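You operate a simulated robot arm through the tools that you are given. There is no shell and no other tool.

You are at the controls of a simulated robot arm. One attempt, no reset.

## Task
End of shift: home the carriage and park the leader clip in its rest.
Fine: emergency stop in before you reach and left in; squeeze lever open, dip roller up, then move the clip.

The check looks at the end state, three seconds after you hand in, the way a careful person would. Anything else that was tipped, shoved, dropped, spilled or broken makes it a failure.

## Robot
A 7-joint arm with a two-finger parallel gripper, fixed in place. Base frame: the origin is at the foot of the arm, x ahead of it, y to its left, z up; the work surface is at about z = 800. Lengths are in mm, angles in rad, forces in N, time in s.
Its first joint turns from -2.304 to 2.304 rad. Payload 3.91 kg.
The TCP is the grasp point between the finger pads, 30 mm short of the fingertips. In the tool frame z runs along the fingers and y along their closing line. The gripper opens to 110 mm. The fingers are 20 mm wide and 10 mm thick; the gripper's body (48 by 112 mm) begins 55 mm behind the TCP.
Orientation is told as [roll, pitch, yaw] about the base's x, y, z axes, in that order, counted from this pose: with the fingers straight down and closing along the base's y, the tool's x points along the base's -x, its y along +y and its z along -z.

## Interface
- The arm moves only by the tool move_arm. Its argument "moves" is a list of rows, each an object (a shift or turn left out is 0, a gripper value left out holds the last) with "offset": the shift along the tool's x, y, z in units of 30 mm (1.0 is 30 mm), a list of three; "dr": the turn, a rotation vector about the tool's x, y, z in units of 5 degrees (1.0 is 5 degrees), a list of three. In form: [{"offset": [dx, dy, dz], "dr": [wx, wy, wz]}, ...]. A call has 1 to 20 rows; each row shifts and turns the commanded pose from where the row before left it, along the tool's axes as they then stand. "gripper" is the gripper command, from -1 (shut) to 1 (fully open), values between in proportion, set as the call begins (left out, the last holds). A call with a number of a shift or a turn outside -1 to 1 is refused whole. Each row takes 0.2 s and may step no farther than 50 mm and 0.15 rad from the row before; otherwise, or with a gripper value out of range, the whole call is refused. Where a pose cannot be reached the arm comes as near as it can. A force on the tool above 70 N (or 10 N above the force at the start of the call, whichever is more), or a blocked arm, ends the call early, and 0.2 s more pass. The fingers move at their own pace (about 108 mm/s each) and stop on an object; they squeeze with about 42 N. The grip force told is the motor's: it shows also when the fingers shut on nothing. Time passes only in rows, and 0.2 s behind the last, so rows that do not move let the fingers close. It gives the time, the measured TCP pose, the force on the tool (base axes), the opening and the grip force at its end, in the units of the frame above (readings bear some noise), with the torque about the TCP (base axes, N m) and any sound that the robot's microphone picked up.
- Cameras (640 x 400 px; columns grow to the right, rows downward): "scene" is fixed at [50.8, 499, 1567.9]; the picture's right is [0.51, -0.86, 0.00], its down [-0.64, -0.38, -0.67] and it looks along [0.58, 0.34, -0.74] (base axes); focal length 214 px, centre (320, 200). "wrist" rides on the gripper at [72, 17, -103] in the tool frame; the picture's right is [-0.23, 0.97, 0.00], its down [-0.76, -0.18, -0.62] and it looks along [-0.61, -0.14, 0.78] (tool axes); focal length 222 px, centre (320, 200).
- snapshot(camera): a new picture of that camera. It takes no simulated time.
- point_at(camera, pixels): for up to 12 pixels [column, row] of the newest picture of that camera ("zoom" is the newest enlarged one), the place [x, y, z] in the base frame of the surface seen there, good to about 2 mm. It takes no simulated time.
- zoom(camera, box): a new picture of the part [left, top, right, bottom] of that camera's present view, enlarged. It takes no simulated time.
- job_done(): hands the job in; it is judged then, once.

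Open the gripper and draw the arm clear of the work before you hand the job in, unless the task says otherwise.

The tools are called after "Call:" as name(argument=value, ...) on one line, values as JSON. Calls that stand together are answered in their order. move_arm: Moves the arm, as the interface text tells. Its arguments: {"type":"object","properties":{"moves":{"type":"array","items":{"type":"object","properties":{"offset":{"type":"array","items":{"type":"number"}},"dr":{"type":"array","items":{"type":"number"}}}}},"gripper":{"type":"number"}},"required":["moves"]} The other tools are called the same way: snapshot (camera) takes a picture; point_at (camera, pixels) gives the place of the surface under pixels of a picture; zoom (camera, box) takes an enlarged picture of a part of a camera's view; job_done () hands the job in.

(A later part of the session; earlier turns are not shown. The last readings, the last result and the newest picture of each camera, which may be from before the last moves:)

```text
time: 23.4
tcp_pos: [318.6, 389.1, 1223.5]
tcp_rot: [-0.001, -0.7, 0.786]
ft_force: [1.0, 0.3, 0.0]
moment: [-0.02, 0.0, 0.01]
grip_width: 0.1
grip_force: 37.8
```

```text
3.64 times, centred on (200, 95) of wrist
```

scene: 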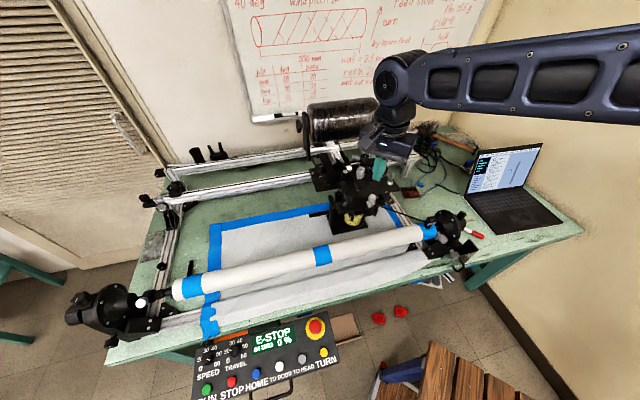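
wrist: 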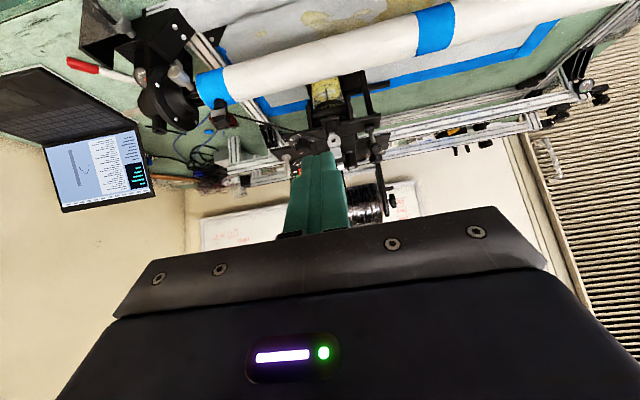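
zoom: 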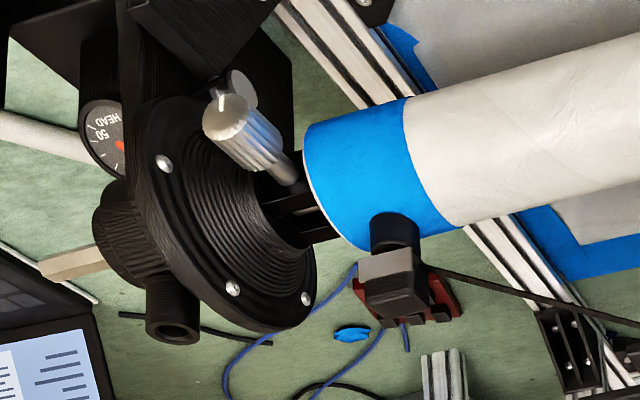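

The clear jar of resin shows the dip roller (white bar on a dark stem) submerged; its stem runs up toward the mushroom knob, and two black squeeze rollers sit under the front plate near the ball lever. I zoom further on the ball lever and clip.

Call:
zoom(camera="wrist", box=[360, 115, 400, 155])

Call:
zoom(camera="scene", box=[332, 190, 364, 215])

Call:
zoom(camera="scene", box=[340, 165, 404, 205])

Call:
zoom(camera="scene", box=[410, 208, 450, 240])

```text
10.00 times, centred on (380, 135) of wrist
```

zoom: 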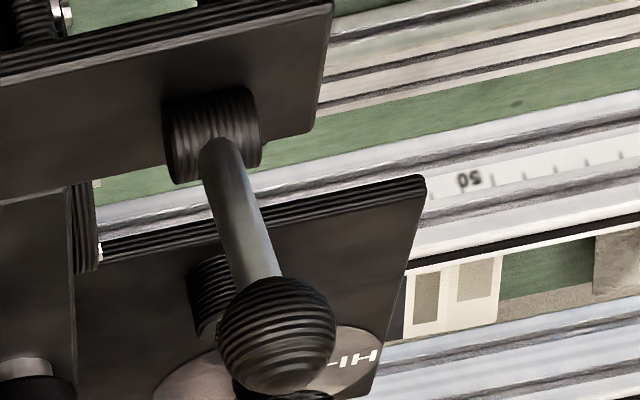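

```text
16.00 times, centred on (348, 202) of scene
```

zoom: 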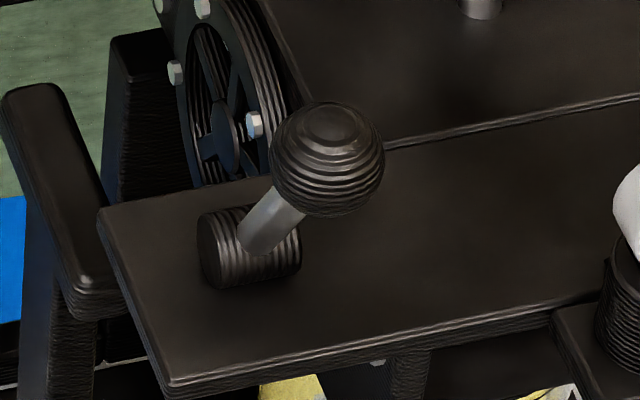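

```text
10.00 times, centred on (372, 185) of scene
```

zoom: 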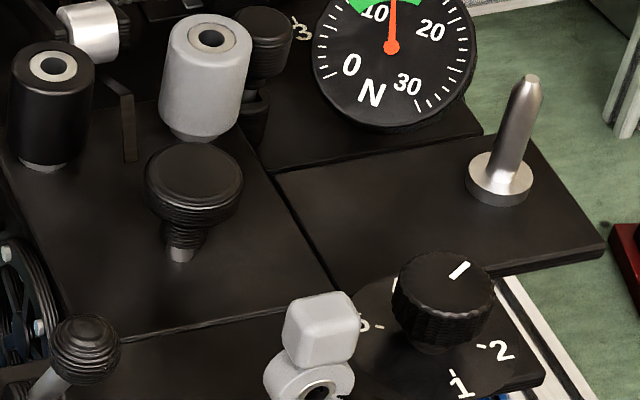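

```text
12.50 times, centred on (430, 224) of scene
```

zoom: 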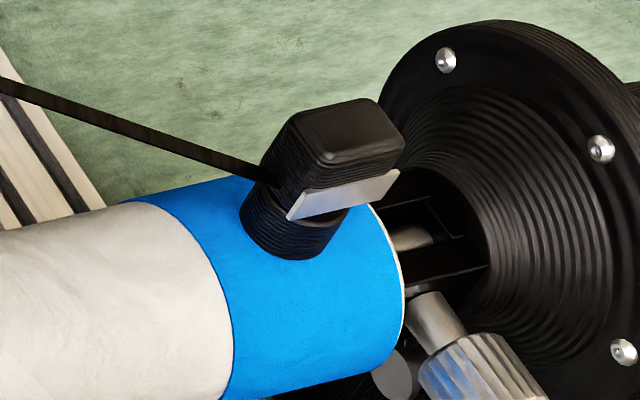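

The clip is a black block with a grey jaw seated on a round boss on the mandrel. The carriage has two round posts with square holes (near px 315,168 and 328,184) plus the silver pin; I look closely at each candidate rest.

Call:
zoom(camera="scene", box=[308, 150, 356, 190])

Call:
zoom(camera="scene", box=[145, 250, 185, 280])

Call:
zoom(camera="scene", box=[440, 205, 500, 285])

Call:
zoom(camera="scene", box=[130, 180, 220, 300])

```text
10.00 times, centred on (332, 170) of scene
```

zoom: 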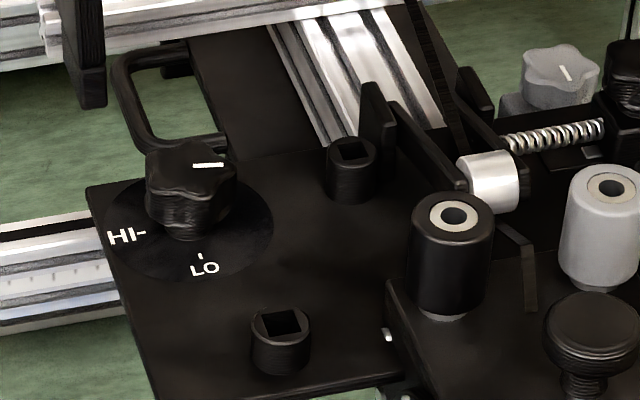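

```text
13.33 times, centred on (165, 265) of scene
```

zoom: 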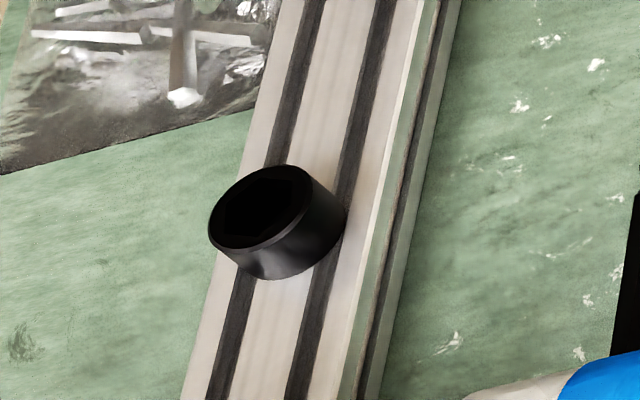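

```text
5.00 times, centred on (470, 245) of scene
```

zoom: 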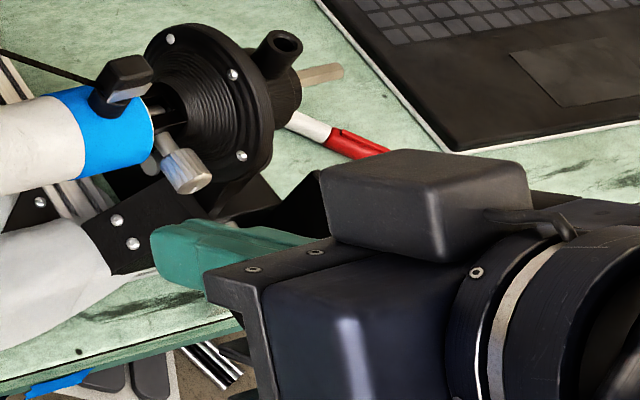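

```text
3.33 times, centred on (175, 240) of scene
```

zoom: 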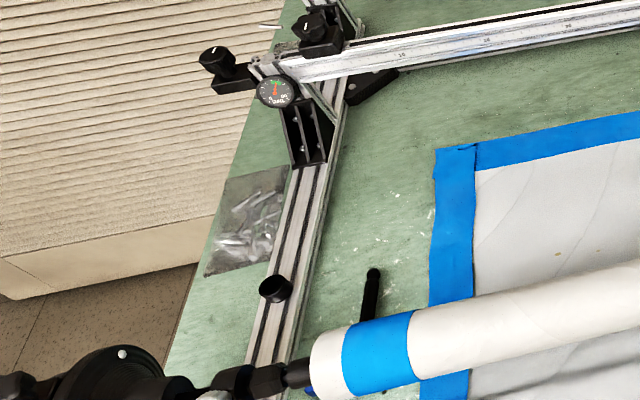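

Candidates: two square-hole posts and the pin. From the present frontal view I zoom hard on the clip (wrist px 220,110) to understand its foot.

Call:
zoom(camera="wrist", box=[196, 90, 244, 130])

Call:
point_at(camera="zoom", pixels=[[320, 150], [320, 200], [320, 250], [250, 250], [380, 250], [320, 300], [290, 170], [350, 170]])

```text
10.00 times, centred on (220, 110) of wrist
```

zoom: 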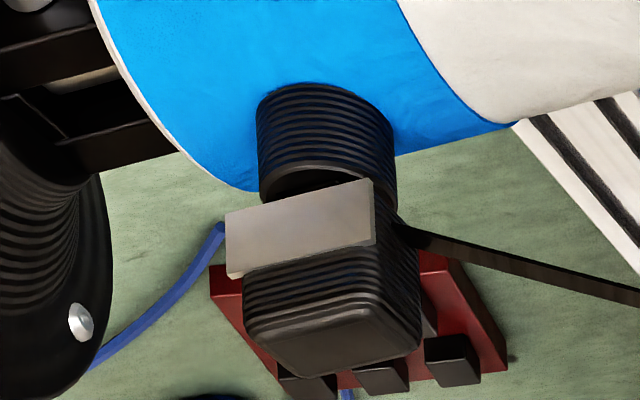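

```text
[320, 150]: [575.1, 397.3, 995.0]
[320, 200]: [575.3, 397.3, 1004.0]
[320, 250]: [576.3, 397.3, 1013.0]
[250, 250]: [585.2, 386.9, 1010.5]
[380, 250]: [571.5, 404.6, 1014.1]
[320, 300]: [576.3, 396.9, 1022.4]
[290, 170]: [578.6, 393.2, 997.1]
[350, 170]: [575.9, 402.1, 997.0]
```

The boss on the mandrel looks like an open cup with the clip seated in it, matching the square-hole posts on the carriage. I measure both posts and the pin, then look at them from above.

Call:
point_at(camera="scene", pixels=[[328, 181.2], [326, 183.5], [330.5, 183], [328, 185.5], [335, 163.8], [333.2, 166], [336.9, 165.5], [335, 168.5], [320, 186], [391, 173], [389.8, 184.5], [328, 182.8]])

Call:
move_arm(moves=[{"dr": [0, 1, 0]}, {"dr": [0, 1, 0]}, {"dr": [0, 1, 0]}, {"dr": [0, 1, 0]}, {"dr": [0, 1, 0]}, {"dr": [0, 1, 0]}, {"dr": [0, 1, 0]}, {"dr": [0, 1, 0]}], gripper=-1)

```text
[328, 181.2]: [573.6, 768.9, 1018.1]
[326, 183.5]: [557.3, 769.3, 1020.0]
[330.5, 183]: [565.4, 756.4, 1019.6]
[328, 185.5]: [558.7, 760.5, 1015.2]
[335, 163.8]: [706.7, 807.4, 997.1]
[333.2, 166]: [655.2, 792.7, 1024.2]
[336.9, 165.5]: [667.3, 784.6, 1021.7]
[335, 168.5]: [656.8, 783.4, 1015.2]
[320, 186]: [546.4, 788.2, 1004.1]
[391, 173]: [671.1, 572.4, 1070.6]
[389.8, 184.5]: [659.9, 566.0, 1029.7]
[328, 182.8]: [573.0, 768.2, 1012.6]
```

```text
time: 25.2
tcp_pos: [318.0, 389.3, 1223.1]
tcp_rot: [-0.001, 0.002, 0.788]
ft_force: [-0.8, -0.4, 0.8]
moment: [0.01, -0.01, -0.05]
grip_width: 0.0
grip_force: 38.1
```

The front post is near (565, 764, top 1020) and the rear one near (661, 788, top 1023). I move over the carriage and tilt the camera toward the two posts.

Call:
move_arm(moves=[{"offset": [-0.965, 0.143, 0]}, {"offset": [-0.965, 0.143, 0]}, {"offset": [-0.965, 0.143, 0]}, {"offset": [-0.965, 0.143, 0]}, {"offset": [-0.965, 0.143, 0]}, {"offset": [-0.965, 0.143, 0]}, {"offset": [-0.965, 0.143, 0]}, {"offset": [-0.965, 0.143, 0]}, {"offset": [-0.965, 0.143, 0]}, {"offset": [-0.965, 0.143, 0]}, {"offset": [-0.965, 0.143, 0]}, {"dr": [0, 0, -1]}, {"dr": [0, -1, 0]}, {"dr": [0, -1, 0]}, {"dr": [0, -1, 0]}, {"dr": [0, -1, 0]}, {"dr": [0, -1, 0]}, {"dr": [0, -1, 0]}, {"dr": [0, -1, 0]}], gripper=-1)

Call:
snapshot(camera="wrist")

```text
time: 29.2
tcp_pos: [508.2, 648.4, 1223.6]
tcp_rot: [0.001, -0.611, 0.875]
ft_force: [0.3, 0.3, -0.6]
moment: [-0.02, 0.03, -0.01]
grip_width: 0.0
grip_force: 37.8
```

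```text
taken
```

wrist: 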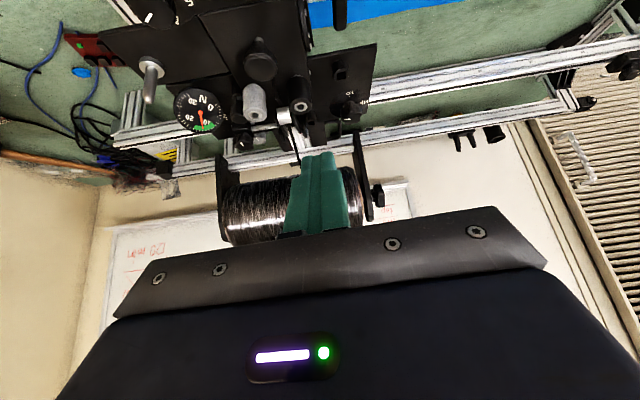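

The sockets appear around px 340,75 and 310,125. I zoom on them and on the pin (px 150,75).

Call:
zoom(camera="wrist", box=[300, 40, 380, 140])

Call:
zoom(camera="wrist", box=[130, 30, 290, 130])

Call:
zoom(camera="wrist", box=[215, 80, 335, 160])

```text
4.00 times, centred on (340, 90) of wrist
```

zoom: 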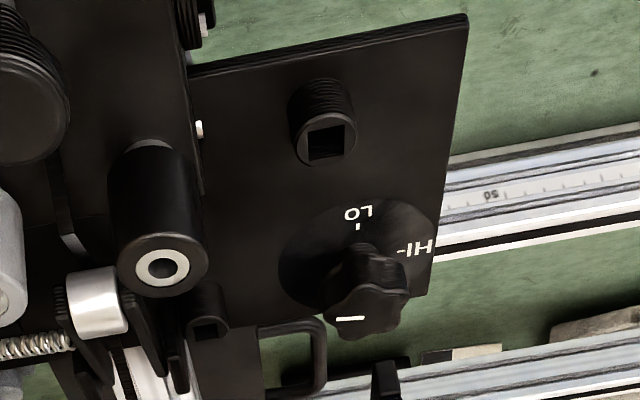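

```text
4.00 times, centred on (210, 80) of wrist
```

zoom: 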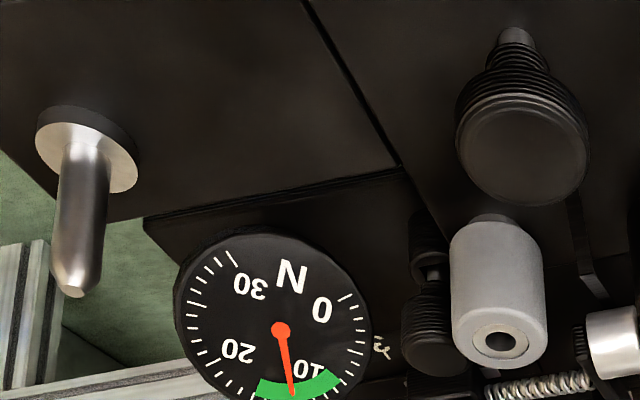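

```text
5.00 times, centred on (275, 120) of wrist
```

zoom: 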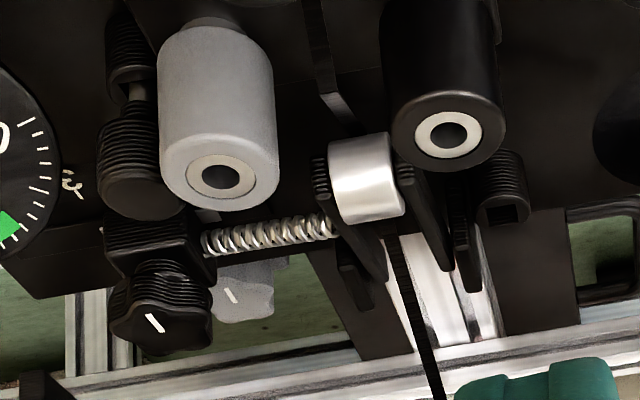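

The posts have square holes, both empty. Next comes the squeeze lever: ball centre about (463, 641, 1089), pivoting about the hub near (480, 666, 1032), leaning toward the mandrel. I level the tool, and go in front of the ball on its mandrel side, staying high.

Call:
move_arm(moves=[{"dr": [0, 1, 0]}, {"dr": [0, 1, 0]}, {"dr": [0, 1, 0]}, {"dr": [0, 1, 0]}, {"dr": [0, 1, 0]}, {"dr": [0, 1, 0]}, {"dr": [0, 1, 0]}, {"dr": [0, 0, 1]}, {"offset": [0.8, 0.29, 0]}, {"offset": [0.8, 0.29, 0]}, {"offset": [0.8, 0.3, 0]}], gripper=-1)

Call:
snapshot(camera="wrist")

Call:
snapshot(camera="scene")

```text
time: 31.6
tcp_pos: [438.5, 615.6, 1223.6]
tcp_rot: [0.0, 0.001, 0.784]
ft_force: [0.2, 0.4, -0.8]
moment: [-0.02, 0.05, 0.04]
grip_width: 0.0
grip_force: 37.4
```

```text
taken
```

wrist: 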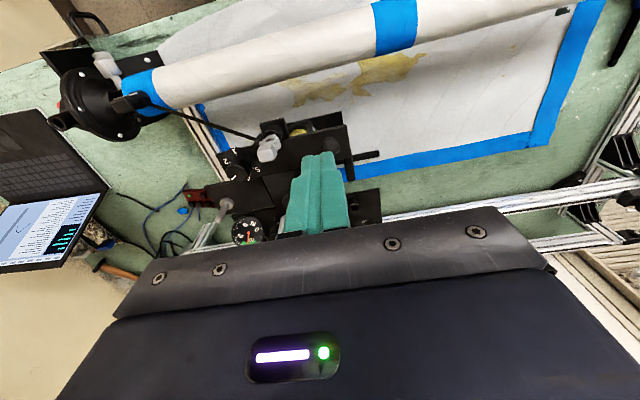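

```text
taken
```

scene: 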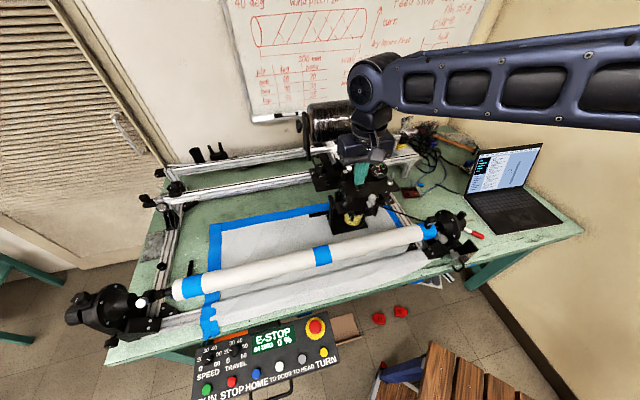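

The arm is squarely in front of the ball with the fingers shut. I go down to tip z ≈ 1082, about 15 mm short of the ball, and check.

Call:
move_arm(moves=[{"offset": [0, 0, 1]}, {"offset": [0, 0, 1]}, {"offset": [0, 0, 1]}, {"offset": [0, 0, 0.7]}], gripper=-1)

Call:
snapshot(camera="scene")

Call:
zoom(camera="scene", box=[310, 170, 390, 225])

```text
time: 32.6
tcp_pos: [438.9, 614.5, 1112.6]
tcp_rot: [0.0, 0.0, 0.785]
ft_force: [-0.5, 0.0, 0.5]
moment: [0.05, -0.01, -0.01]
grip_width: 0.2
grip_force: 37.6
```

```text
taken
```

scene: 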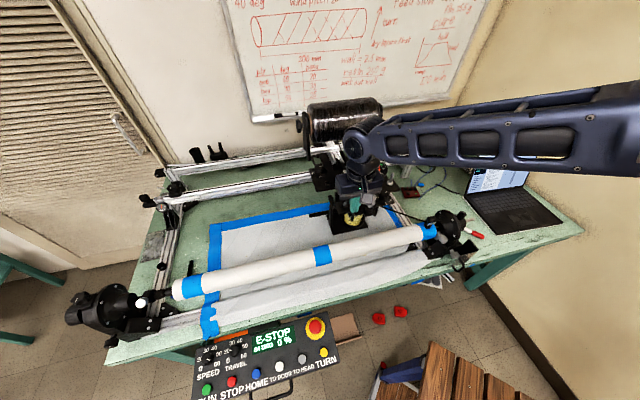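

```text
7.27 times, centred on (350, 198) of scene
```

zoom: 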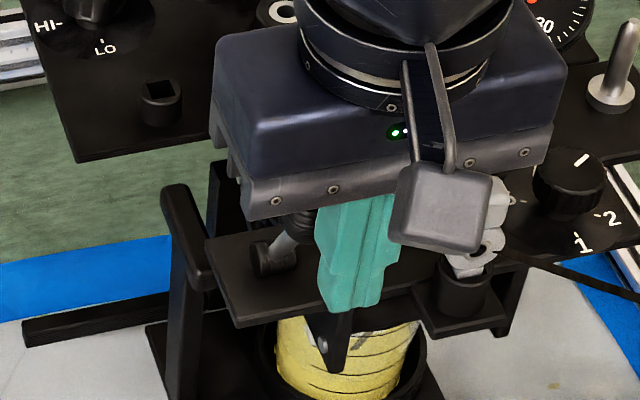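

The tips are in line with the ball, on the mandrel side. I push it gently away from the mandrel (tool −x) in small steps, watching the force.

Call:
move_arm(moves=[{"offset": [-0.5, 0, 0]}, {"offset": [-0.2, 0, 0]}, {"offset": [-0.2, 0, 0]}, {"offset": [-0.2, 0, 0]}], gripper=-1)

Call:
zoom(camera="scene", box=[310, 170, 390, 225])

```text
time: 33.6
tcp_pos: [463.7, 637.9, 1112.8]
tcp_rot: [0.001, -0.001, 0.786]
ft_force: [0.7, 0.0, 0.0]
moment: [0.0, -0.01, 0.02]
grip_width: 0.0
grip_force: 37.6
```

```text
7.27 times, centred on (350, 198) of scene
```

zoom: 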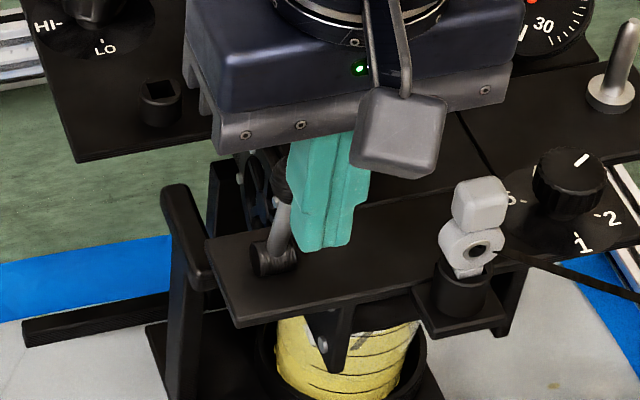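

The lever is following the fingers with almost no force (rod now upright at zoom px 275,235). I continue pushing in small steps.

Call:
move_arm(moves=[{"offset": [-0.2, 0, 0]}, {"offset": [-0.2, 0, 0]}, {"offset": [-0.2, 0, 0]}, {"offset": [-0.2, 0, 0]}], gripper=-1)

Call:
zoom(camera="scene", box=[310, 170, 390, 225])

```text
time: 34.6
tcp_pos: [480.2, 655.8, 1112.9]
tcp_rot: [0.001, 0.0, 0.785]
ft_force: [-0.7, 0.2, -0.6]
moment: [0.03, 0.01, -0.01]
grip_width: 0.0
grip_force: 37.8
```

```text
7.27 times, centred on (350, 198) of scene
```

zoom: 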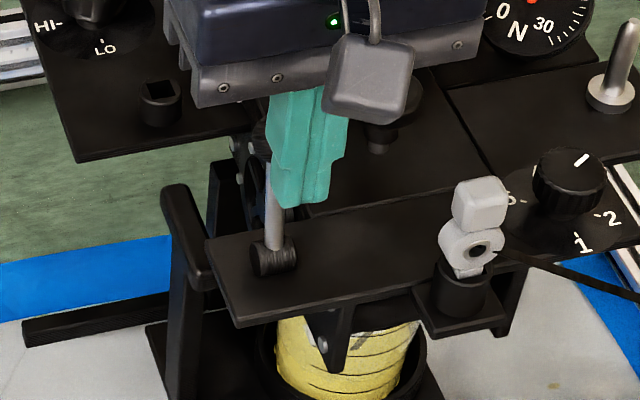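

Still free; the rod now leans slightly away from the mandrel. I keep pushing.

Call:
move_arm(moves=[{"offset": [-0.2, 0, 0]}, {"offset": [-0.2, 0, 0]}, {"offset": [-0.2, 0, 0]}], gripper=-1)

Call:
zoom(camera="scene", box=[310, 170, 390, 225])

```text
time: 35.4
tcp_pos: [492.4, 670.0, 1112.8]
tcp_rot: [0.0, -0.001, 0.786]
ft_force: [-0.4, -0.9, 0.7]
moment: [0.01, 0.0, 0.05]
grip_width: 0.0
grip_force: 37.5
```

```text
7.27 times, centred on (350, 198) of scene
```

zoom: 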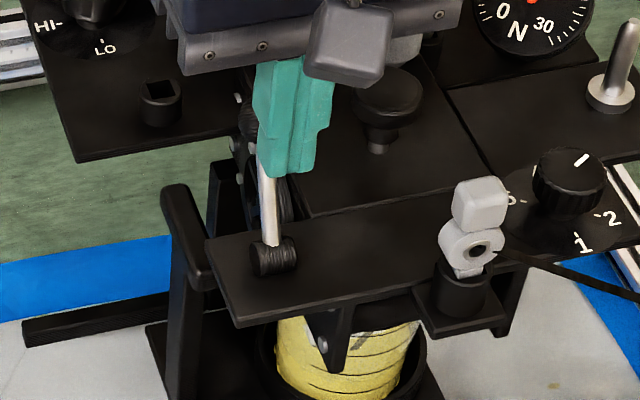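

The ball is now past upright by ~30° and still moves freely. I continue with a slight descent to stay on the ball, watching for an end stop.

Call:
move_arm(moves=[{"offset": [-0.2, 0, 0.15]}, {"offset": [-0.2, 0, 0.15]}], gripper=-1)

Call:
zoom(camera="scene", box=[310, 160, 390, 215])

```text
time: 36.0
tcp_pos: [490.2, 675.1, 1110.4]
tcp_rot: [0.004, 0.009, 0.794]
ft_force: [-28.5, -27.9, 1.4]
moment: [-0.13, 0.08, 0.04]
grip_width: 0.1
grip_force: 37.9
stopped in row 2: the force on the tool passed its limit at 79 N (the readings are from after the stop); the commanded pose is now the measured one
```

```text
7.27 times, centred on (350, 188) of scene
```

zoom: 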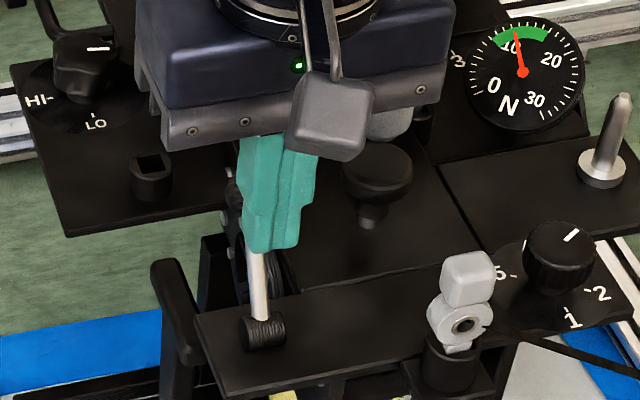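

An end stop was met (force 79 N) with the lever at about +30°, the other extreme from where it began. I back off toward the mandrel, rise, and look whether it stays.

Call:
move_arm(moves=[{"offset": [0.3, 0, 0]}, {"offset": [0.7, 0, 0]}, {"offset": [0.7, 0, -0.5]}, {"offset": [0.8, 0, -1]}, {"offset": [1.0, 0, -1]}, {"offset": [1.0, 0, -1]}, {"offset": [1.0, 0, -1]}], gripper=-1)

Call:
snapshot(camera="scene")

Call:
zoom(camera="scene", box=[310, 170, 390, 225])

Call:
snapshot(camera="wrist")

```text
time: 37.6
tcp_pos: [378.5, 558.3, 1243.4]
tcp_rot: [0.0, 0.006, 0.791]
ft_force: [0.3, 0.7, -0.5]
moment: [-0.04, 0.06, 0.0]
grip_width: 0.1
grip_force: 37.8
```

```text
taken
```

scene: 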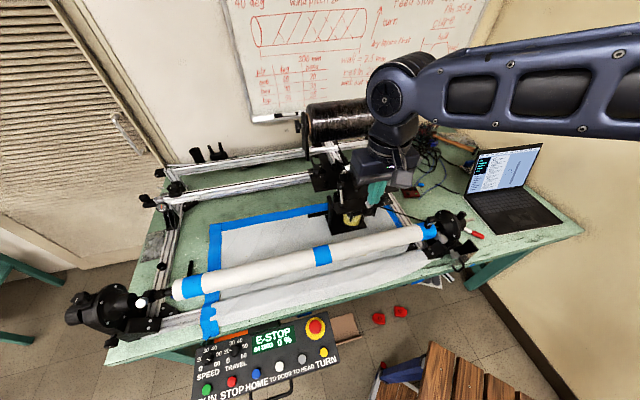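

```text
7.27 times, centred on (350, 198) of scene
```

zoom: 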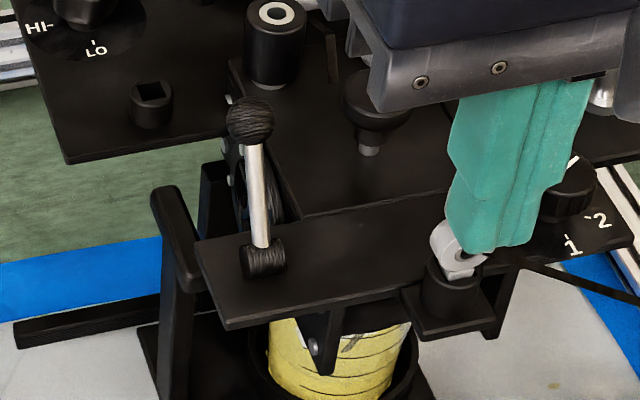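

```text
taken
```

wrist: 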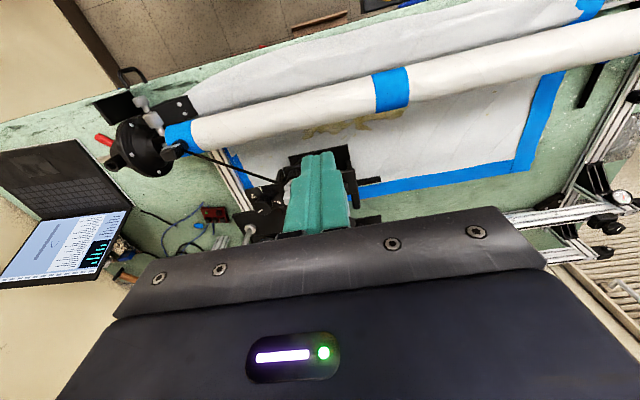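

The lever stays at its new end. But comparing zooms, the carriage looks shifted by ~1 px (hub from zoom px 273,255 to 263,262), so I check with the same box as the homed picture.

Call:
zoom(camera="scene", box=[290, 130, 450, 230])

Call:
zoom(camera="scene", box=[300, 150, 348, 190])

```text
4.00 times, centred on (370, 180) of scene
```

zoom: 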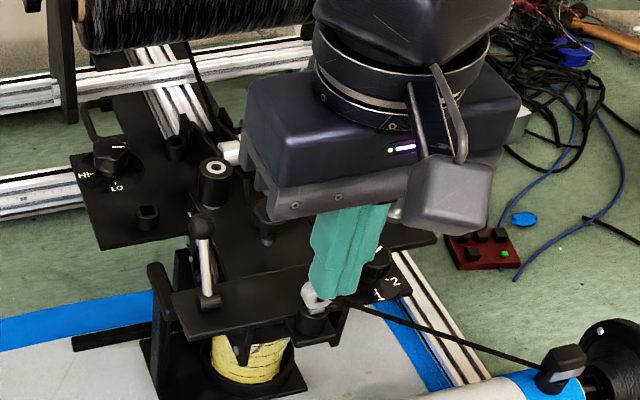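

```text
10.00 times, centred on (324, 170) of scene
```

zoom: 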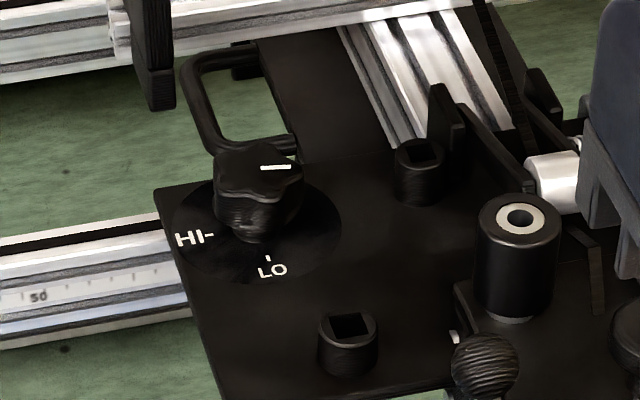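

The carriage did slip about 5 mm toward the door (HI label px 312.5→311.2) when the lever met its stop; I'll nudge it back to home later, gently. First I return to the frontal viewing pose to compare the squeeze rollers and dip roller.

Call:
move_arm(moves=[{"offset": [0.9, -0.43, 0.11]}, {"offset": [0.9, -0.43, 0.11]}, {"offset": [0.9, -0.43, 0.11]}, {"offset": [0.9, -0.43, 0.11]}, {"offset": [0.9, -0.43, 0.11]}, {"offset": [0.9, -0.43, 0.11]}, {"dr": [0, -1, 0]}, {"dr": [0, -1, 0]}, {"dr": [0, -1, 0]}, {"dr": [0, -1, 0]}, {"dr": [0, -1, 0]}, {"dr": [0, -1, 0]}, {"dr": [0, -1, 0]}, {"dr": [0, -1, 0]}], gripper=-1)

Call:
snapshot(camera="wrist")

Call:
zoom(camera="wrist", box=[280, 65, 408, 155])

Call:
snapshot(camera="scene")

Call:
zoom(camera="scene", box=[290, 130, 450, 230])

```text
time: 40.6
tcp_pos: [321.8, 391.4, 1223.4]
tcp_rot: [0.003, -0.696, 0.787]
ft_force: [-0.8, -0.1, 0.0]
moment: [0.0, 0.05, 0.0]
grip_width: 0.0
grip_force: 37.5
```

```text
taken
```

wrist: 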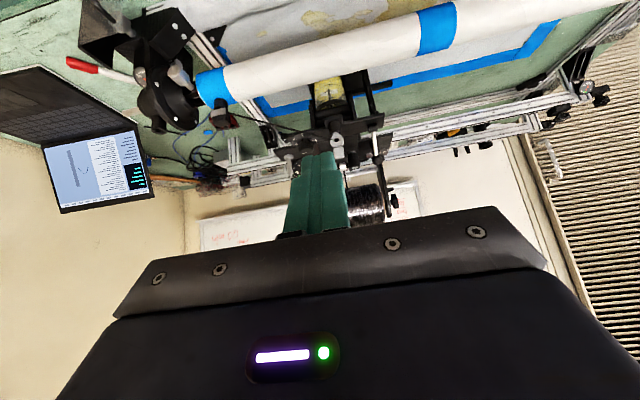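

```text
4.44 times, centred on (344, 110) of wrist
```

zoom: 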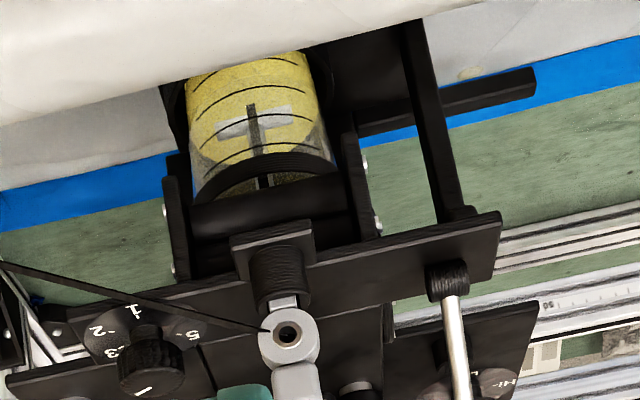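

```text
taken
```

scene: 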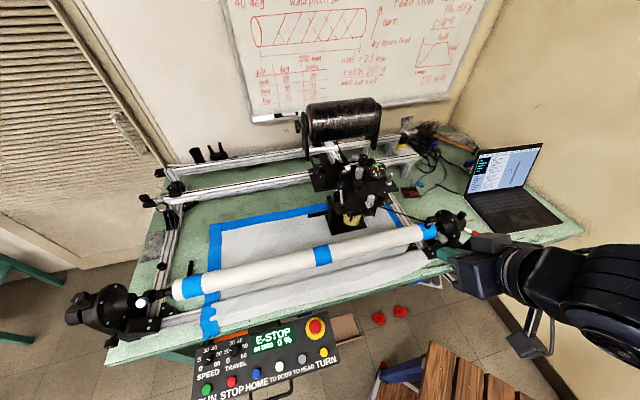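

```text
4.00 times, centred on (370, 180) of scene
```

zoom: 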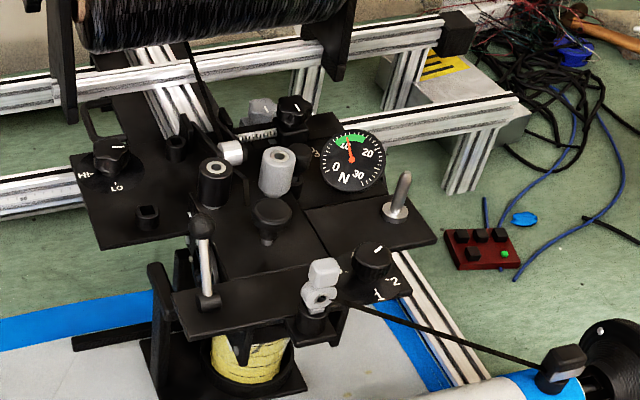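

The lever now leans away from the mandrel and the gauge dropped a little. I zoom in on the squeeze rollers (wrist px 342,110) for the gap.

Call:
zoom(camera="wrist", box=[308, 92, 372, 132])

Call:
zoom(camera="wrist", box=[295, 70, 367, 115])

```text
10.00 times, centred on (340, 112) of wrist
```

zoom: 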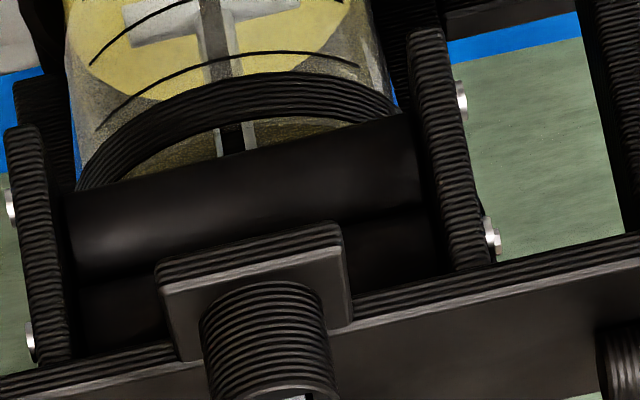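

```text
8.89 times, centred on (331, 92) of wrist
```

zoom: 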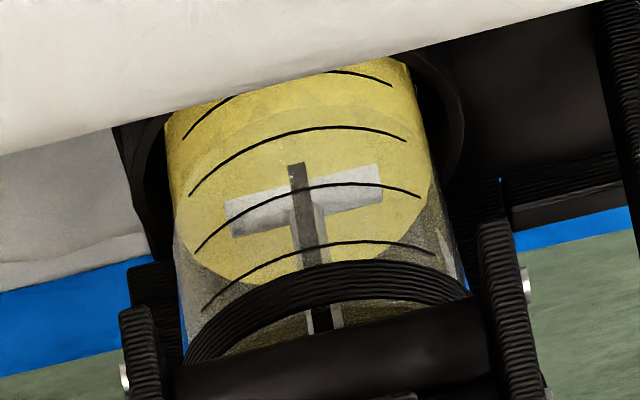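

I measure profile points across both squeeze rollers (zoom column ~400) to see whether there is a gap between them.

Call:
zoom(camera="wrist", box=[308, 92, 372, 132])

Call:
point_at(camera="zoom", pixels=[[400, 130], [400, 145], [400, 160], [400, 175], [400, 190], [400, 205], [400, 215], [400, 225], [400, 235], [400, 245], [400, 255], [400, 265]])

Call:
point_at(camera="zoom", pixels=[[120, 190], [120, 210], [120, 230], [120, 250], [120, 265], [120, 275], [120, 285], [120, 295], [120, 310], [120, 325], [120, 335], [120, 345]])

```text
10.00 times, centred on (340, 112) of wrist
```

zoom: 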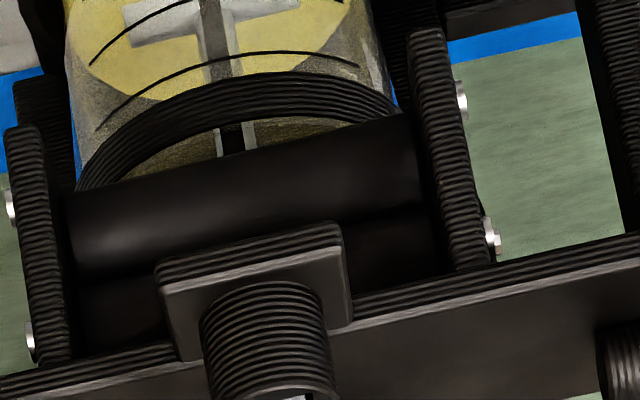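

```text
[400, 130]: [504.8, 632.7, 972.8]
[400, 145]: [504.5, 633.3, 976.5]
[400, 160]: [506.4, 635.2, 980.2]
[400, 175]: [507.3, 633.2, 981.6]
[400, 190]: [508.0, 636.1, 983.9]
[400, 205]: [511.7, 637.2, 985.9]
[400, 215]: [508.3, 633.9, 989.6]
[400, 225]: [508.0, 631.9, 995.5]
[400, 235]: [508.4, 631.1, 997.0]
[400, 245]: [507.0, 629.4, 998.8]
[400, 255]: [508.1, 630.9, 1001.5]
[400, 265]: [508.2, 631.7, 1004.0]
```

```text
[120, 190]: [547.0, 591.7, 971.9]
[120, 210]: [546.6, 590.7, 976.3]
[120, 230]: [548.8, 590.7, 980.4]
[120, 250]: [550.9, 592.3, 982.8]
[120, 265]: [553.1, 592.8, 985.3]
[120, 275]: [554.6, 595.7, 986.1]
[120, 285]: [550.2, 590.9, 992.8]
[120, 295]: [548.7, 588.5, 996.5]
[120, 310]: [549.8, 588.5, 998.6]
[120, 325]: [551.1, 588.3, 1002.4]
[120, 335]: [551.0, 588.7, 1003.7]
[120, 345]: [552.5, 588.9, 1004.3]
```

The rollers are stacked (lower top ≈ z 986, upper bottom ≈ 988–990), consistent with the lever at its open end. Now I measure the mushroom knob (scene px ~358,185), its plate and neighbours at the present carriage position.

Call:
zoom(camera="scene", box=[334, 168, 382, 198])

Call:
point_at(camera="zoom", pixels=[[310, 170], [280, 190], [345, 190], [310, 200], [315, 240], [315, 275], [310, 150], [250, 260], [400, 250], [420, 60], [500, 240], [200, 350]])

```text
13.33 times, centred on (358, 183) of scene
```

zoom: 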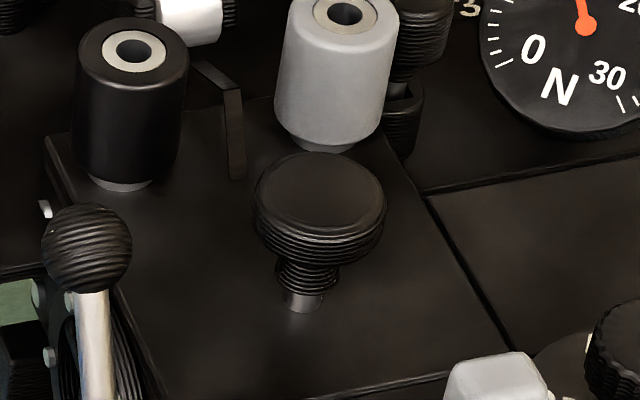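

```text
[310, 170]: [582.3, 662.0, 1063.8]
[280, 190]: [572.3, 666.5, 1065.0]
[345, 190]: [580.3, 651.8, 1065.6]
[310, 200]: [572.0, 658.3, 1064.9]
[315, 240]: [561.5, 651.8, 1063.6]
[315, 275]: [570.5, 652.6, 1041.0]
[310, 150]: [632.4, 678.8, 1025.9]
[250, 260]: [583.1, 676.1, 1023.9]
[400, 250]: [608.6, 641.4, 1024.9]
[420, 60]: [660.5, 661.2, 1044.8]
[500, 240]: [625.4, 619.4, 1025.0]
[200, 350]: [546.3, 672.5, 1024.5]
```

The knob cap is 33 mm wide, centred about (577, 657) with top z 1065 over the plate at 1025. I level the tool, open the fingers to ~60 mm and move above it at z ~1223 with the closing line along the machine axis.

Call:
move_arm(moves=[{"dr": [0, 1, 0]}, {"dr": [0, 1, 0]}, {"dr": [0, 1, 0]}, {"dr": [0, 1, 0]}, {"dr": [0, 1, 0]}, {"dr": [0, 1, 0]}, {"dr": [0, 1, 0]}, {"dr": [0, 1, 0]}], gripper=0.09)

Call:
move_arm(moves=[{"offset": [-1, 0.02, 0]}, {"offset": [-1, 0.02, 0]}, {"offset": [-1, 0.02, 0]}, {"offset": [-1, 0.02, 0]}, {"offset": [-1, 0.02, 0]}, {"offset": [-1, 0.02, 0]}, {"offset": [-1, 0.02, 0]}, {"offset": [-1, 0.02, 0]}, {"offset": [-1, 0.02, 0]}, {"offset": [-1, 0.02, 0]}, {"offset": [-1, 0.02, 0]}, {"offset": [-1, 0.02, 0]}], gripper=0.09)

Call:
snapshot(camera="wrist")

```text
time: 42.4
tcp_pos: [322.1, 389.8, 1224.8]
tcp_rot: [0.001, 0.007, 0.79]
ft_force: [-0.5, -0.2, 0.2]
moment: [0.02, -0.03, 0.04]
grip_width: 59.9
grip_force: 0.1
```

```text
time: 45.0
tcp_pos: [567.5, 650.1, 1221.3]
tcp_rot: [-0.001, 0.004, 0.792]
ft_force: [0.9, 0.1, 0.9]
moment: [0.01, -0.05, 0.0]
grip_width: 59.9
grip_force: 0.1
```

```text
taken
```

wrist: 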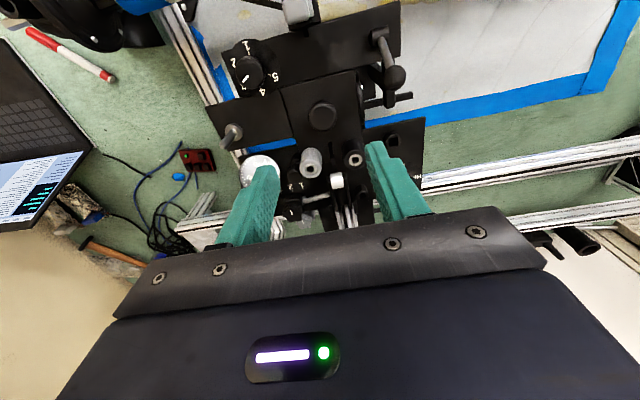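

The mushroom knob is at px 322,115 between the open fingers. I measure its centre from this top view.

Call:
point_at(camera="wrist", pixels=[[322, 115], [310, 115], [334, 115], [322, 105], [322, 126], [398, 75], [311, 161], [355, 159], [232, 131], [392, 140]])

Call:
zoom(camera="wrist", box=[280, 80, 400, 170])

```text
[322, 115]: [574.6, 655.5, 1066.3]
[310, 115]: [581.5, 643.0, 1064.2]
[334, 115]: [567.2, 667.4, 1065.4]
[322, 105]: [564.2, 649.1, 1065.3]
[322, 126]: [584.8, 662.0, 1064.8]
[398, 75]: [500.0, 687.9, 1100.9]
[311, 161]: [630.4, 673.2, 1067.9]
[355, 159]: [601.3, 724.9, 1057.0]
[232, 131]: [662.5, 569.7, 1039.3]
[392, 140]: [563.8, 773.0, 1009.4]
```

```text
4.44 times, centred on (340, 125) of wrist
```

zoom: 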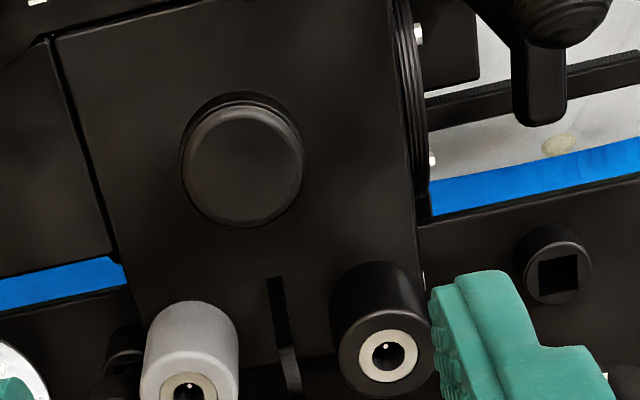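

Knob centre is (575.5, 656, 1065). I align over it and descend to TCP z ≈ 1070 (tips ≈ 1040, 15 mm above the plate).

Call:
move_arm(moves=[{"offset": [-0.33, -0.05, 0]}, {"offset": [0, 0, 1]}, {"offset": [0, 0, 1]}, {"offset": [0, 0, 1]}, {"offset": [0, 0, 1]}, {"offset": [0, 0, 0.6]}, {"offset": [0, 0, 0.45]}], gripper=0.09)

Call:
snapshot(camera="wrist")

Call:
zoom(camera="scene", box=[310, 160, 400, 220])

```text
time: 46.6
tcp_pos: [575.7, 656.1, 1071.3]
tcp_rot: [0.0, 0.004, 0.791]
ft_force: [-0.1, 0.3, -0.4]
moment: [0.02, 0.01, -0.01]
grip_width: 60.1
grip_force: 0.1
```

```text
taken
```

wrist: 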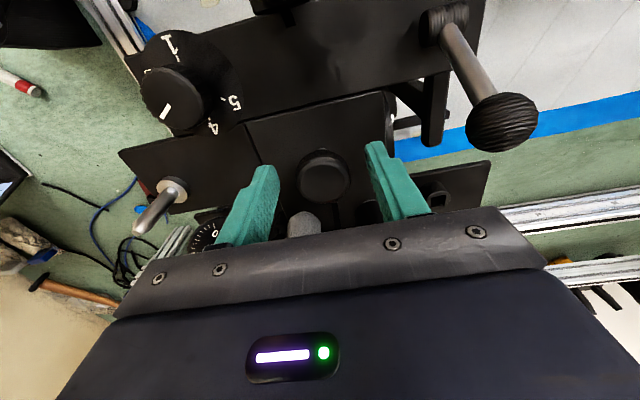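

```text
6.67 times, centred on (355, 190) of scene
```

zoom: 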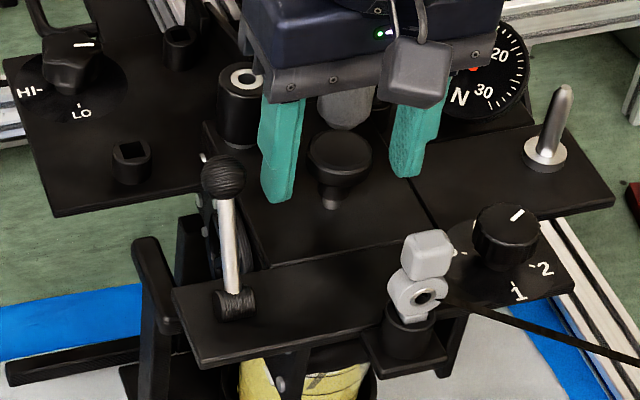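

The fingers straddle the knob (px 322,176). I recheck its centre before closing.

Call:
point_at(camera="wrist", pixels=[[322, 176], [300, 176], [345, 176], [322, 160], [322, 195]])

Call:
zoom(camera="wrist", box=[270, 130, 380, 220])

```text
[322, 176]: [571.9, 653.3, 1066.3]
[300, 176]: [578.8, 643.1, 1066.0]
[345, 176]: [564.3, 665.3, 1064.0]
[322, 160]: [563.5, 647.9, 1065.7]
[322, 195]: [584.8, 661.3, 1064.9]
```

```text
4.44 times, centred on (325, 175) of wrist
```

zoom: 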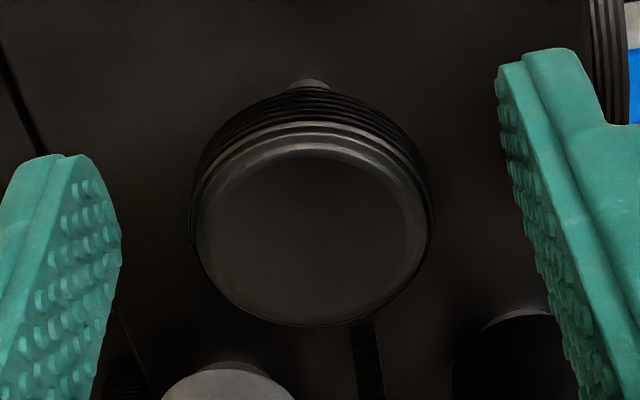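

The cap centre is within 2 mm of the TCP. I close the fingers on it.

Call:
move_arm(moves=[{"offset": [0, 0, 0]}, {"offset": [0, 0, 0]}, {"offset": [0, 0, 0]}], gripper=-1)

```text
time: 47.4
tcp_pos: [576.2, 655.9, 1072.0]
tcp_rot: [0.002, 0.006, 0.79]
ft_force: [-5.0, 6.8, -1.4]
moment: [0.25, 0.0, 0.06]
grip_width: 33.0
grip_force: 45.3
```

The fingers hold the cap at 33 mm width. I lift in small steps and watch the vertical force.

Call:
move_arm(moves=[{"offset": [0, 0, -0.2]}, {"offset": [0, 0, -0.2]}, {"offset": [0, 0, -0.2]}], gripper=-1)

Call:
zoom(camera="scene", box=[310, 160, 400, 220])

```text
time: 48.2
tcp_pos: [575.5, 654.7, 1089.1]
tcp_rot: [-0.001, 0.005, 0.79]
ft_force: [-9.7, -0.5, -3.0]
moment: [-0.07, 0.18, 0.06]
grip_width: 32.9
grip_force: 45.2
```

```text
6.67 times, centred on (355, 190) of scene
```

zoom: 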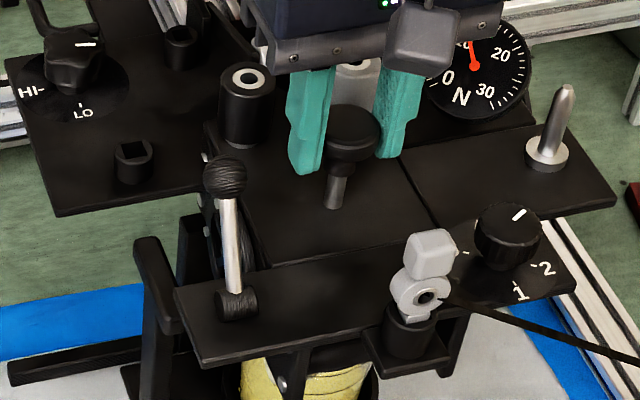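

The knob is coming up with its stem (zoom px 340,190) and little force. I keep lifting in small steps.

Call:
move_arm(moves=[{"offset": [0, 0, -0.2]}, {"offset": [0, 0, -0.2]}, {"offset": [0, 0, -0.2]}, {"offset": [0, 0, -0.2]}], gripper=-1)

Call:
zoom(camera="scene", box=[310, 150, 400, 240])

```text
time: 49.2
tcp_pos: [576.7, 655.2, 1112.6]
tcp_rot: [0.0, 0.006, 0.792]
ft_force: [-21.5, -11.2, -3.9]
moment: [-0.05, 0.31, 0.0]
grip_width: 32.8
grip_force: 44.9
```

```text
4.44 times, centred on (355, 195) of scene
```

zoom: 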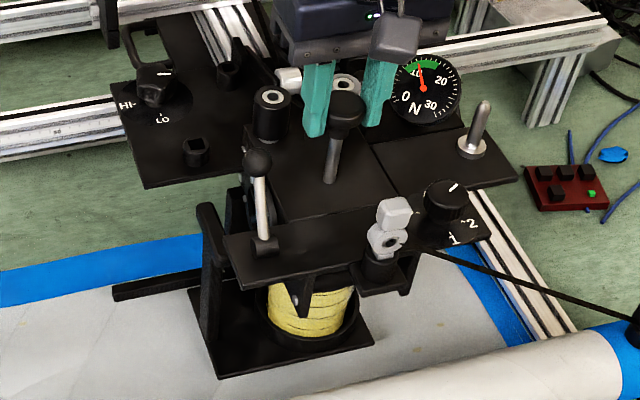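

Lifted 41 mm; a sideways force of ~24 N builds along −n, so I ease the tool 1.5 mm that way and continue up slowly.

Call:
move_arm(moves=[{"offset": [0.05, 0, 0]}, {"offset": [0, 0, -0.2]}, {"offset": [0.02, 0, -0.2]}], gripper=-1)

Call:
zoom(camera="scene", box=[310, 150, 400, 240])

```text
time: 50.0
tcp_pos: [575.7, 655.6, 1126.1]
tcp_rot: [-0.001, 0.002, 0.787]
ft_force: [1.4, 5.1, -3.3]
moment: [0.47, -0.31, -0.04]
grip_width: 32.6
grip_force: 44.5
```

```text
4.44 times, centred on (355, 195) of scene
```

zoom: 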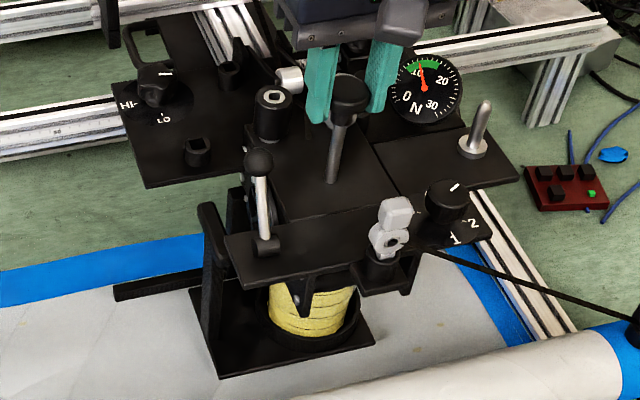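

Lateral force is gone; still no stop at 54 mm. I continue upward.

Call:
move_arm(moves=[{"offset": [0, 0, -0.2]}, {"offset": [0, 0, -0.2]}, {"offset": [0, 0, -0.2]}], gripper=-1)

Call:
zoom(camera="scene", box=[310, 150, 400, 240])

```text
time: 50.8
tcp_pos: [576.3, 654.8, 1141.7]
tcp_rot: [0.0, 0.005, 0.787]
ft_force: [12.1, 5.4, -3.3]
moment: [0.45, -0.62, 0.01]
grip_width: 32.7
grip_force: 45.5
```

```text
4.44 times, centred on (355, 195) of scene
```

zoom: 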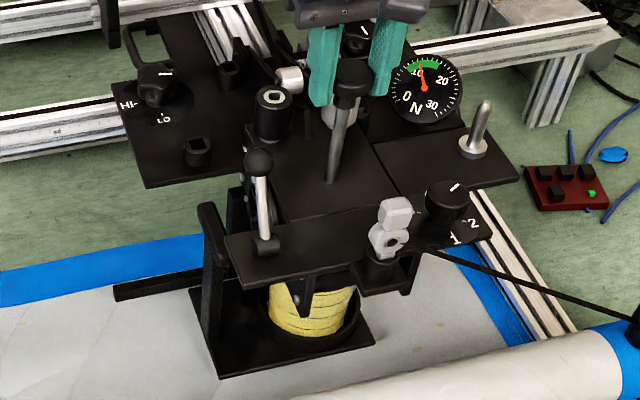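

The knob keeps rising (top at zoom px 352,72). I measure its height and check whether it slips in the fingers.

Call:
snapshot(camera="scene")

Call:
point_at(camera="scene", pixels=[[362.3, 166.2], [361.8, 168], [362.5, 165], [359, 180], [357.8, 189]])

Call:
snapshot(camera="wrist")

```text
taken
```

scene: 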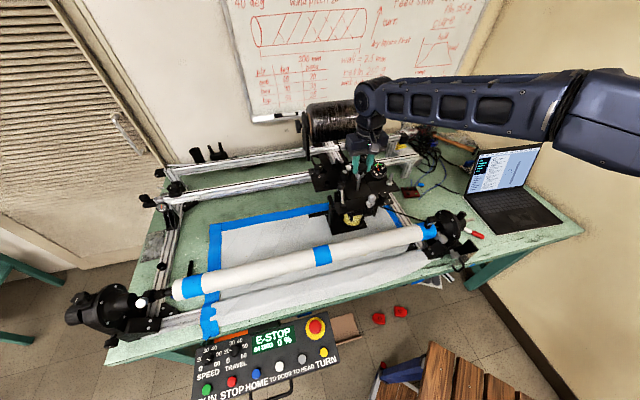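

```text
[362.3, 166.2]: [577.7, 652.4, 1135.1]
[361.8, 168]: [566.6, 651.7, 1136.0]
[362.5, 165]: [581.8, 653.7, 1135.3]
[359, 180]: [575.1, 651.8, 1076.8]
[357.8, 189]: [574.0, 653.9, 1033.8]
```

```text
taken
```

wrist: 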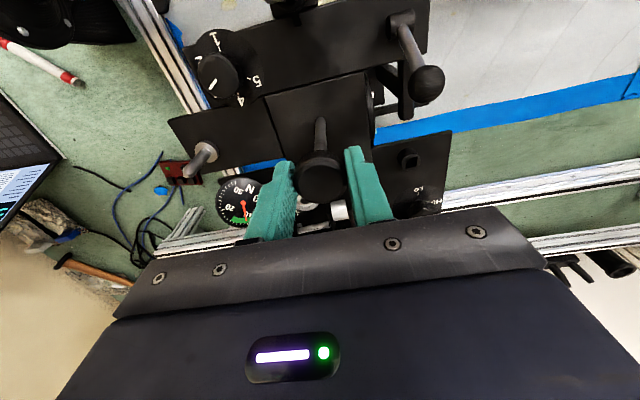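

The knob rose 70 mm without slipping. I check the jar for the dip roller's position in the scene view.

Call:
zoom(camera="scene", box=[330, 205, 374, 235])

```text
13.33 times, centred on (352, 220) of scene
```

zoom: 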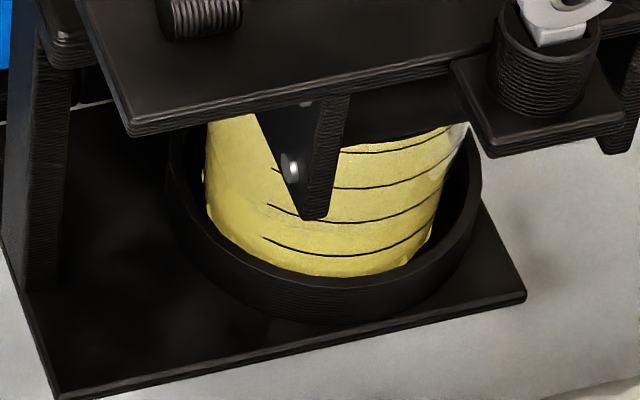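

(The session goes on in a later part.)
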